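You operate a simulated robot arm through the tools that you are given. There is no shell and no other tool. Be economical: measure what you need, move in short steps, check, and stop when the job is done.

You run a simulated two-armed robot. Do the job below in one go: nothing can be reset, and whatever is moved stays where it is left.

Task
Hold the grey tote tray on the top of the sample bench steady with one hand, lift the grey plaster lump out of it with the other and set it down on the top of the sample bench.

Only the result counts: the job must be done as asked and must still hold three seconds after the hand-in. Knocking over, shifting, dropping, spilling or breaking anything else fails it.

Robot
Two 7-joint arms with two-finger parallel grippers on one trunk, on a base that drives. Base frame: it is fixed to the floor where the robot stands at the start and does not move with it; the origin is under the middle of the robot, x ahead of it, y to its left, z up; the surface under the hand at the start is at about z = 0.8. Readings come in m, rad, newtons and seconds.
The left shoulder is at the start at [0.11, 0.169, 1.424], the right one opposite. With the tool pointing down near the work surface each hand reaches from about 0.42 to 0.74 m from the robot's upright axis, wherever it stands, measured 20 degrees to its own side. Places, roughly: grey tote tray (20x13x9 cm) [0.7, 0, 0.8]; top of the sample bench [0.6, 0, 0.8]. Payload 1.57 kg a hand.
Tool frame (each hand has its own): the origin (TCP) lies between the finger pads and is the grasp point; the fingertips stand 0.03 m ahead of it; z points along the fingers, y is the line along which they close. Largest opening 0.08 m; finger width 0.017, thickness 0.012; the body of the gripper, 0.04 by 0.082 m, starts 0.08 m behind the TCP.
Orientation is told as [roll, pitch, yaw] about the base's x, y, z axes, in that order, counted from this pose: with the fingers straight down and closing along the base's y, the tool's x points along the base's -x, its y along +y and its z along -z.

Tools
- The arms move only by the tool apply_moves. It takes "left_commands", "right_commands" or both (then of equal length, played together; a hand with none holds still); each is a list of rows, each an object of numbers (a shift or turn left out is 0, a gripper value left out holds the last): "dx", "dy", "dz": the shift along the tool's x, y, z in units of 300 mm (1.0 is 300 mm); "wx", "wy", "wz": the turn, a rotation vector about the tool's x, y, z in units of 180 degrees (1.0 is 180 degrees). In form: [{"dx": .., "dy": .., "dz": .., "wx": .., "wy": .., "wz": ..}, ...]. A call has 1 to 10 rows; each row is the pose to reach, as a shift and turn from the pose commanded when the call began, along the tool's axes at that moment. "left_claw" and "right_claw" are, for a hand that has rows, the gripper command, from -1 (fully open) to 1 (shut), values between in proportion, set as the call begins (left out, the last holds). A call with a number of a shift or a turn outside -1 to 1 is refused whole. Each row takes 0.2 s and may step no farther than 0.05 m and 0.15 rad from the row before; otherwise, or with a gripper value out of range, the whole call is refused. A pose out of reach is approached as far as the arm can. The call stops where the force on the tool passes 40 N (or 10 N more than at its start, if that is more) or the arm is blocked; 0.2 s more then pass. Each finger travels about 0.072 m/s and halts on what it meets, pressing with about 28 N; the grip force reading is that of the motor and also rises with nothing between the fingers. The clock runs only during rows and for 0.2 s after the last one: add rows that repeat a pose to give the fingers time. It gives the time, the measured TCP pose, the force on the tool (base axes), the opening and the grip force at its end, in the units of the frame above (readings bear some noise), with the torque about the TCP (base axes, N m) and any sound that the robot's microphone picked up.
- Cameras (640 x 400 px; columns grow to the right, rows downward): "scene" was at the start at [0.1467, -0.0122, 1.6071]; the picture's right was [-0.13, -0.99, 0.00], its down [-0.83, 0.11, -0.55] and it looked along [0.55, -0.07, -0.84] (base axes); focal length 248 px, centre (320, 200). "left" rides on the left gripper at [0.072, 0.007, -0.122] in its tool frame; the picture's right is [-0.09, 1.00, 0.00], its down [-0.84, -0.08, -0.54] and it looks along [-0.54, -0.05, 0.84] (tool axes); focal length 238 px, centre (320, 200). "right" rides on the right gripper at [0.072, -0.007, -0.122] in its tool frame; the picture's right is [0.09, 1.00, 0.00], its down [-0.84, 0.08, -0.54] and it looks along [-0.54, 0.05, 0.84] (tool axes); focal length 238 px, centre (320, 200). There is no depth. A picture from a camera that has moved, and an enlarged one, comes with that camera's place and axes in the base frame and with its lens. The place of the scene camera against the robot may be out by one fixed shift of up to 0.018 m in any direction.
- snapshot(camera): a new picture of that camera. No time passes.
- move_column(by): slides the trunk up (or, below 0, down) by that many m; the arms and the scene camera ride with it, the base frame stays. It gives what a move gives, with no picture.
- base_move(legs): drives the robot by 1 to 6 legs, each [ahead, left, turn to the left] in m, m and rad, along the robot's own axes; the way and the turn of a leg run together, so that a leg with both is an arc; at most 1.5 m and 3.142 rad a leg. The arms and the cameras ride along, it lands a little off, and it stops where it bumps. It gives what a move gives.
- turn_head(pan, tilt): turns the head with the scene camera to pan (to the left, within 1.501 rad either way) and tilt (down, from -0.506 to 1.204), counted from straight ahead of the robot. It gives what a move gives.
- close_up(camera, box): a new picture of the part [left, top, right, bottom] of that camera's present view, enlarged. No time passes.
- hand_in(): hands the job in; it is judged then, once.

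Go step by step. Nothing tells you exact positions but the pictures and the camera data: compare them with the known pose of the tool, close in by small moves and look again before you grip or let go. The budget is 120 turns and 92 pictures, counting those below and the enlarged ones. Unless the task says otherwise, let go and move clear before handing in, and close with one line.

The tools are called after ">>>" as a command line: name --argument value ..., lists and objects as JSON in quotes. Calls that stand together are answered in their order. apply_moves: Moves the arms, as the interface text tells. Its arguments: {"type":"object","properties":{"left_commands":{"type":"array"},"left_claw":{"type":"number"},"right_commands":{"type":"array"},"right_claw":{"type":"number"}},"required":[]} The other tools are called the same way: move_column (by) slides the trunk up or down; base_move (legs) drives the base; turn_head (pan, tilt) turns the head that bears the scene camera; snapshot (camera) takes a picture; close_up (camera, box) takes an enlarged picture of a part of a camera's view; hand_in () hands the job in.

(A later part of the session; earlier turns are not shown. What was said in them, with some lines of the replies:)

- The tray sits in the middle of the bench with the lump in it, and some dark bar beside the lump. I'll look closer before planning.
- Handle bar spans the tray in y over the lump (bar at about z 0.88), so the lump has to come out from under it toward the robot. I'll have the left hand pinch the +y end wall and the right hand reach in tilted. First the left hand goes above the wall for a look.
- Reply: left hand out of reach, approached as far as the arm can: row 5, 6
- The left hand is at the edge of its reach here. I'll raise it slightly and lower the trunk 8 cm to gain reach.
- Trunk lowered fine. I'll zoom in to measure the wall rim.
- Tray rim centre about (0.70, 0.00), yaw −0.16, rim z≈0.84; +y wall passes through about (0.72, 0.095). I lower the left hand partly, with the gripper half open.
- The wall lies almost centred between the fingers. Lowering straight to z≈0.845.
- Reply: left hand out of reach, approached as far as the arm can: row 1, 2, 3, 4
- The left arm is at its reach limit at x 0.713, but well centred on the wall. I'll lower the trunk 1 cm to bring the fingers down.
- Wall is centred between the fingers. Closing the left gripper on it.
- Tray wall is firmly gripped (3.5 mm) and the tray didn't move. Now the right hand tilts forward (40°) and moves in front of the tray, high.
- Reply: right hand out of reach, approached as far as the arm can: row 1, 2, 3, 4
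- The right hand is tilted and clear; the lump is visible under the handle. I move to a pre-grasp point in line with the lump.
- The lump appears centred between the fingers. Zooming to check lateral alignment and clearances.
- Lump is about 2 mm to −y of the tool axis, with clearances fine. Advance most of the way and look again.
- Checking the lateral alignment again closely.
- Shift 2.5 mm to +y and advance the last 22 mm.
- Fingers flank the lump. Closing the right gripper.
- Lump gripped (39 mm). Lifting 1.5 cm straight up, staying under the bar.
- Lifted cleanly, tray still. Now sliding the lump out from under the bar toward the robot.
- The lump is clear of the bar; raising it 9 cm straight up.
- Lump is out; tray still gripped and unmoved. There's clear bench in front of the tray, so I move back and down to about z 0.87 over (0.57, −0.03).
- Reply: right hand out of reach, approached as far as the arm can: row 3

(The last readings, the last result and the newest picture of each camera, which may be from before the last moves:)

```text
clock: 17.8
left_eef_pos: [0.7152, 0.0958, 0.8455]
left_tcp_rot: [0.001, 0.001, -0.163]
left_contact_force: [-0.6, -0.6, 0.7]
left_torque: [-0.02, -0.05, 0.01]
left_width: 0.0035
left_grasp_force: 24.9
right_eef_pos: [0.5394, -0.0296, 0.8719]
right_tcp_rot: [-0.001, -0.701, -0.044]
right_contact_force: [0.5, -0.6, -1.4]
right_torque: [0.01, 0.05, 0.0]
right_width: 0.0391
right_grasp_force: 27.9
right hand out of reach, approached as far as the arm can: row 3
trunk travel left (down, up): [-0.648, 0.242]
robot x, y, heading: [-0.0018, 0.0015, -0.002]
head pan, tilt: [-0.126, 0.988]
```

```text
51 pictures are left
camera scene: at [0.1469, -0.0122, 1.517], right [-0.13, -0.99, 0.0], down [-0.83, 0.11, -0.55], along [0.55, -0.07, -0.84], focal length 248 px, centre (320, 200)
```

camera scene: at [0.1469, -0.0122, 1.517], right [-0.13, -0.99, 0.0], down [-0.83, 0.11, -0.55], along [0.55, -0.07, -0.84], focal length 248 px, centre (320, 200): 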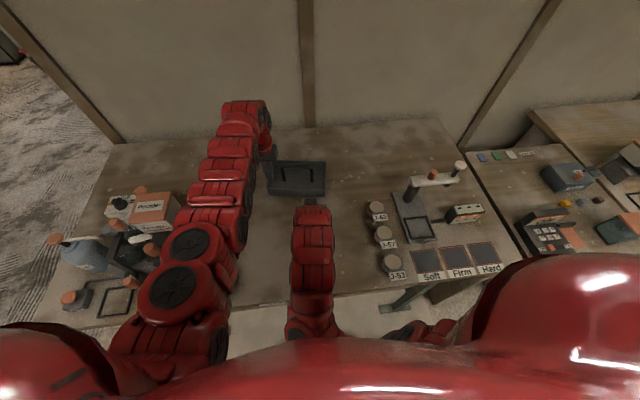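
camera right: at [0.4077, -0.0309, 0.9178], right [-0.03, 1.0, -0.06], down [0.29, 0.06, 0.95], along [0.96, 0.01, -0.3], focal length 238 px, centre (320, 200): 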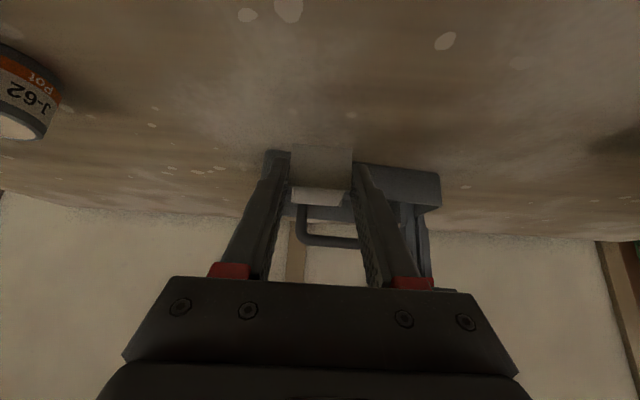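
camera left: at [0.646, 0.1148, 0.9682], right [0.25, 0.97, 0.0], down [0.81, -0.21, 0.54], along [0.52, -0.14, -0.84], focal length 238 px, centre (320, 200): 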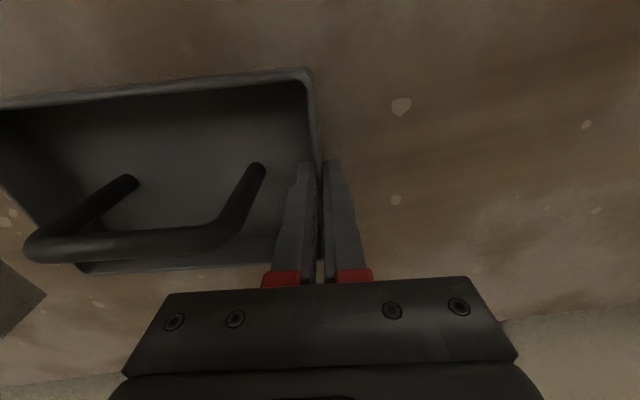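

Space below is clear. Lowering 3.4 cm, to a few mm above the bench.

>>> apply_moves --right_commands '[{"dx": 0.032, "dz": 0.038}, {"dx": 0.06, "dz": 0.071}, {"dx": 0.073, "dz": 0.0867}, {"dx": 0.073, "dz": 0.0867}]'

>>> close_up --camera "right" --box '[200, 100, 440, 250]'

```text
clock: 18.8
left_eef_pos: [0.7153, 0.0972, 0.8457]
left_tcp_rot: [0.0, 0.0, -0.162]
left_contact_force: [-1.1, 0.6, 0.7]
left_torque: [0.04, 0.0, 0.02]
left_width: 0.0033
left_grasp_force: 24.7
right_eef_pos: [0.5424, -0.0325, 0.8368]
right_tcp_rot: [0.001, -0.699, -0.043]
right_contact_force: [0.4, 0.7, -1.3]
right_torque: [0.0, 0.01, -0.02]
right_width: 0.0391
right_grasp_force: 27.6
trunk travel left (down, up): [-0.648, 0.242]
robot x, y, heading: [-0.0004, 0.0014, 0.007]
head pan, tilt: [-0.126, 0.988]
```

```text
2.67 times, centred on (320, 175) of right
camera zoom: at [0.4091, -0.0317, 0.8834], right [-0.03, 1.0, -0.06], down [0.29, 0.06, 0.95], along [0.96, 0.01, -0.3], focal length 636 px, centre (320, 267)
```

zoom: 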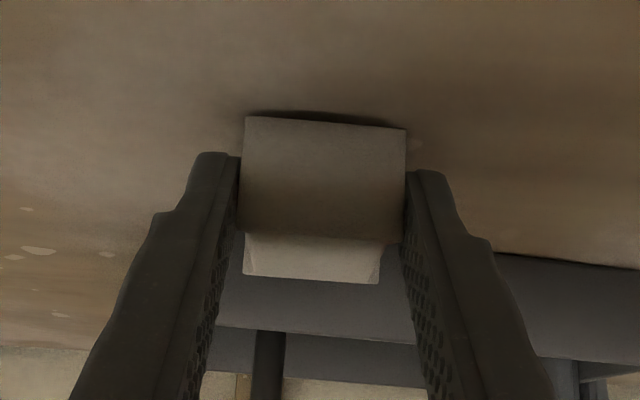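

Just above the bench with a thin shadow gap. Lowering 2.5 mm and checking force.

>>> apply_moves --right_commands '[{"dx": 0.0027, "dz": 0.0032}, {"dx": 0.0054, "dz": 0.0064}, {"dx": 0.0054, "dz": 0.0064}]'

>>> close_up --camera "right" --box '[240, 110, 400, 210]'

```text
clock: 19.6
left_eef_pos: [0.7163, 0.097, 0.8457]
left_tcp_rot: [0.0, -0.001, -0.161]
left_contact_force: [-0.2, 0.5, -0.2]
left_torque: [-0.01, -0.04, -0.05]
left_width: 0.0038
left_grasp_force: 24.0
right_eef_pos: [0.5428, -0.0318, 0.8327]
right_tcp_rot: [0.0, -0.7, -0.044]
right_contact_force: [-0.2, -0.7, -0.4]
right_torque: [0.01, 0.06, 0.0]
right_width: 0.039
right_grasp_force: 27.8
trunk travel left (down, up): [-0.648, 0.242]
robot x, y, heading: [-0.0033, -0.0026, 0.005]
head pan, tilt: [-0.126, 0.988]
```

```text
4.00 times, centred on (320, 160) of right
camera zoom: at [0.4094, -0.032, 0.8806], right [-0.03, 1.0, -0.06], down [0.29, 0.07, 0.95], along [0.96, 0.01, -0.3], focal length 953 px, centre (320, 360)
```

zoom: 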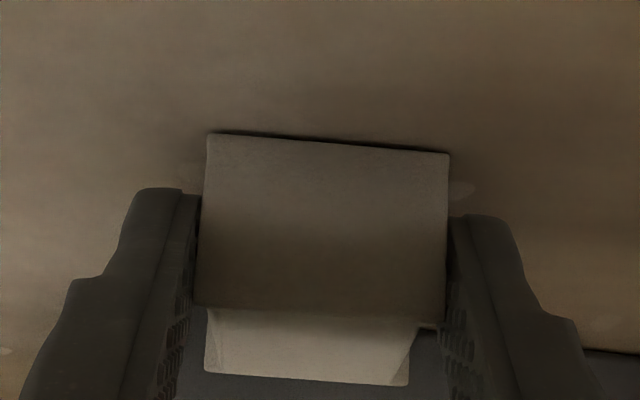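

Nearly touching. One more 1.5 mm.

>>> apply_moves --right_commands '[{"dx": 0.0016, "dz": 0.0019}, {"dx": 0.0032, "dz": 0.0038}, {"dx": 0.0032, "dz": 0.0038}]'

>>> close_up --camera "right" --box '[240, 110, 400, 210]'

```text
clock: 20.4
left_eef_pos: [0.7146, 0.0963, 0.8455]
left_tcp_rot: [0.001, 0.0, -0.161]
left_contact_force: [0.2, -0.6, -0.1]
left_torque: [0.05, 0.07, 0.01]
left_width: 0.0037
left_grasp_force: 24.3
right_eef_pos: [0.5423, -0.0314, 0.8327]
right_tcp_rot: [0.0, -0.7, -0.046]
right_contact_force: [0.0, 0.3, 2.3]
right_torque: [0.09, 0.0, 0.0]
right_width: 0.0394
right_grasp_force: 27.9
trunk travel left (down, up): [-0.648, 0.242]
robot x, y, heading: [-0.0033, -0.0062, -0.0]
head pan, tilt: [-0.126, 0.988]
```

```text
4.00 times, centred on (320, 160) of right
camera zoom: at [0.4091, -0.0319, 0.8792], right [-0.03, 1.0, -0.06], down [0.29, 0.06, 0.95], along [0.96, 0.01, -0.3], focal length 953 px, centre (320, 360)
```

zoom: 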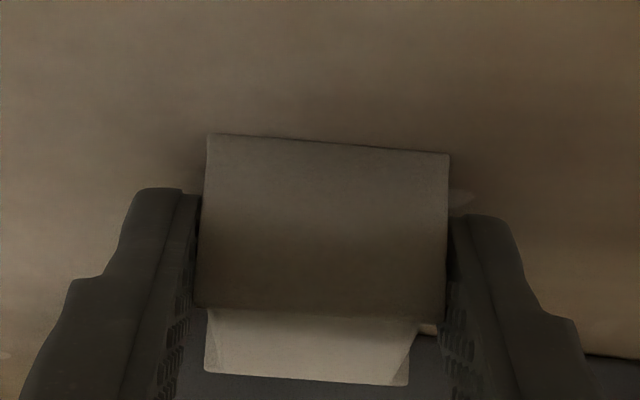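

The lump rests on the bench (upward force, no gap). Opening the right gripper.

>>> apply_moves --right_commands '[{}, {}, {}]' --right_claw -0.5

>>> close_up --camera "right" --box '[240, 110, 400, 210]'

```text
clock: 21.1
left_eef_pos: [0.7143, 0.0966, 0.8459]
left_tcp_rot: [0.0, 0.0, -0.162]
left_contact_force: [0.0, 0.3, 0.4]
left_torque: [0.01, -0.05, -0.01]
left_width: 0.0036
left_grasp_force: 24.5
right_eef_pos: [0.5427, -0.0311, 0.8321]
right_tcp_rot: [0.0, -0.701, -0.042]
right_contact_force: [-0.1, 0.2, 0.9]
right_torque: [-0.04, -0.05, 0.01]
right_width: 0.0597
right_grasp_force: 0.1
trunk travel left (down, up): [-0.648, 0.242]
robot x, y, heading: [0.0006, 0.0006, -0.0]
head pan, tilt: [-0.126, 0.988]
```

```text
4.00 times, centred on (320, 160) of right
camera zoom: at [0.4092, -0.0319, 0.879], right [-0.03, 1.0, -0.06], down [0.29, 0.07, 0.95], along [0.96, 0.01, -0.3], focal length 953 px, centre (320, 360)
```

zoom: 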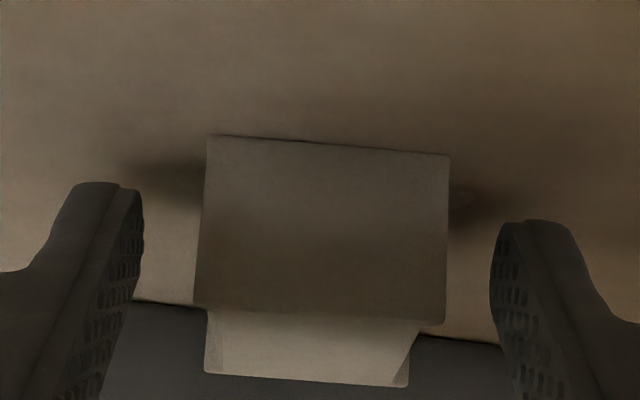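

Lump stands on its own. Withdraw the right hand back along its axis, and open the left gripper to its earlier half width.

>>> apply_moves --right_commands '[{"dz": -0.07}, {"dz": -0.15}, {"dz": -0.25}, {"dz": -0.35}]'

>>> apply_moves --left_commands '[{}, {}, {}]' --left_claw -0.1

>>> snapshot --camera "left"

>>> snapshot --camera "right"

```text
clock: 22.1
left_eef_pos: [0.7167, 0.0968, 0.8448]
left_tcp_rot: [0.0, -0.001, -0.164]
left_contact_force: [-0.3, 1.0, 0.9]
left_torque: [-0.04, -0.06, 0.01]
left_width: 0.0037
left_grasp_force: 24.7
right_eef_pos: [0.5076, -0.0065, 0.8916]
right_tcp_rot: [-0.001, -0.7, -0.043]
right_contact_force: [0.9, 0.1, -0.2]
right_torque: [-0.03, -0.01, -0.01]
right_width: 0.06
right_grasp_force: 0.0
right hand out of reach, approached as far as the arm can: row 3, 4
trunk travel left (down, up): [-0.648, 0.242]
robot x, y, heading: [0.0012, -0.0006, 0.001]
head pan, tilt: [-0.126, 0.988]
```

```text
clock: 22.9
left_eef_pos: [0.7146, 0.0967, 0.8456]
left_tcp_rot: [0.002, 0.0, -0.162]
left_contact_force: [0.6, -0.1, -0.7]
left_torque: [0.02, 0.05, -0.01]
left_width: 0.0437
left_grasp_force: 0.0
right_eef_pos: [0.5065, -0.0062, 0.8922]
right_tcp_rot: [-0.001, -0.701, -0.043]
right_contact_force: [-0.2, -0.1, 1.0]
right_torque: [-0.02, -0.03, 0.0]
right_width: 0.0601
right_grasp_force: 0.1
trunk travel left (down, up): [-0.648, 0.242]
robot x, y, heading: [-0.0023, 0.0005, 0.002]
head pan, tilt: [-0.126, 0.988]
```

```text
46 pictures are left
camera left: at [0.6457, 0.1148, 0.9683], right [0.25, 0.97, 0.0], down [0.81, -0.21, 0.54], along [0.52, -0.14, -0.84], focal length 238 px, centre (320, 200)
```

left: 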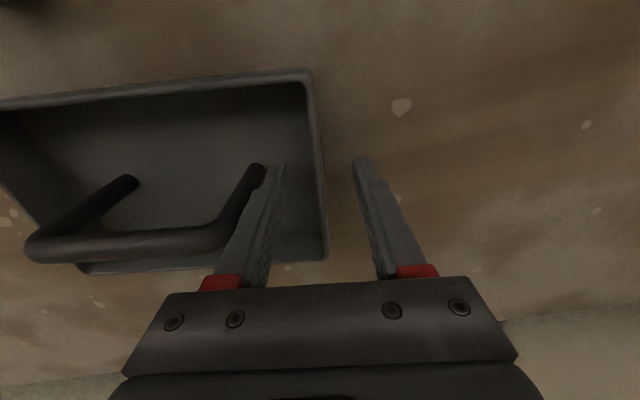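

```text
45 pictures are left
camera right: at [0.3733, -0.0069, 0.9381], right [-0.03, 1.0, -0.06], down [0.29, 0.07, 0.95], along [0.96, 0.01, -0.3], focal length 238 px, centre (320, 200)
```

right: 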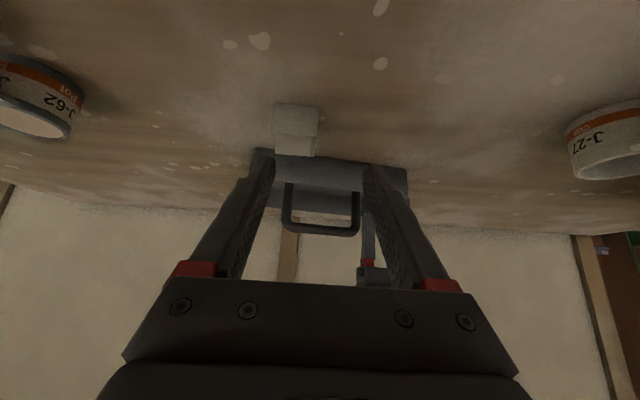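

Both hands have released; the right hand drifted 2.5 cm sideways at its limit but the lump still stands. I raise the trunk to lift both hands straight up and clear.

>>> move_column --by 0.12

>>> snapshot --camera "scene"

>>> snapshot --camera "left"

>>> snapshot --camera "right"

```text
clock: 24.4
left_eef_pos: [0.715, 0.0956, 0.9665]
left_tcp_rot: [0.0, 0.0, -0.164]
left_contact_force: [-0.4, 0.4, 0.2]
left_torque: [0.02, 0.02, 0.03]
left_width: 0.044
left_grasp_force: 0.1
right_eef_pos: [0.5066, -0.0067, 1.0122]
right_tcp_rot: [-0.001, -0.697, -0.044]
right_contact_force: [0.5, 0.0, -0.5]
right_torque: [-0.03, 0.02, 0.01]
right_width: 0.0599
right_grasp_force: 0.1
trunk travel left (down, up): [-0.768, 0.122]
robot x, y, heading: [0.0008, 0.0059, 0.001]
head pan, tilt: [-0.126, 0.988]
```

```text
44 pictures are left
camera scene: at [0.1469, -0.0122, 1.637], right [-0.13, -0.99, 0.0], down [-0.83, 0.11, -0.55], along [0.55, -0.07, -0.84], focal length 248 px, centre (320, 200)
```

scene: 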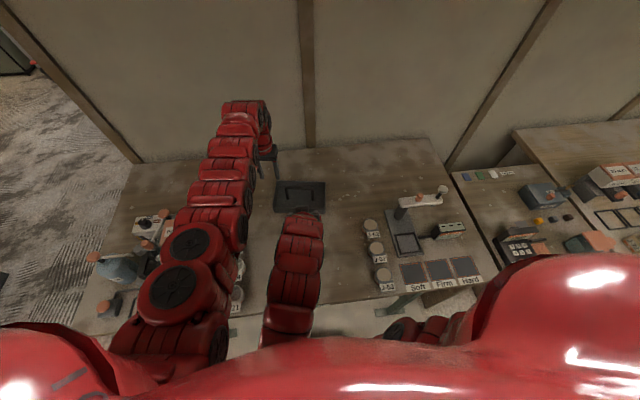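

```text
43 pictures are left
camera left: at [0.6459, 0.1148, 1.0882], right [0.25, 0.97, 0.0], down [0.81, -0.21, 0.54], along [0.52, -0.14, -0.84], focal length 238 px, centre (320, 200)
```

left: 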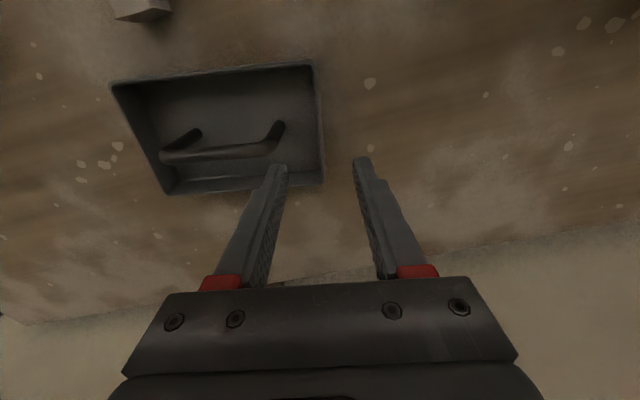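

```text
42 pictures are left
camera right: at [0.3734, -0.007, 1.058], right [-0.03, 1.0, -0.06], down [0.3, 0.07, 0.95], along [0.96, 0.01, -0.3], focal length 238 px, centre (320, 200)
```

right: 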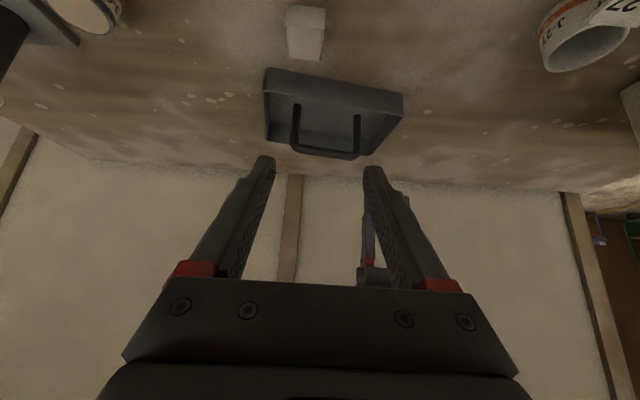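

The lump stands upright on the bench in front of the empty tray. The tray hasn't moved and both hands are clear, so I'm handing in.

>>> hand_in

```text
The job is handed in.
```

The grey plaster lump is out of the tote tray and standing on the bench top in front of it. The left hand held the tray by its end wall throughout, the tray stayed in place, and both hands have let go and moved clear.
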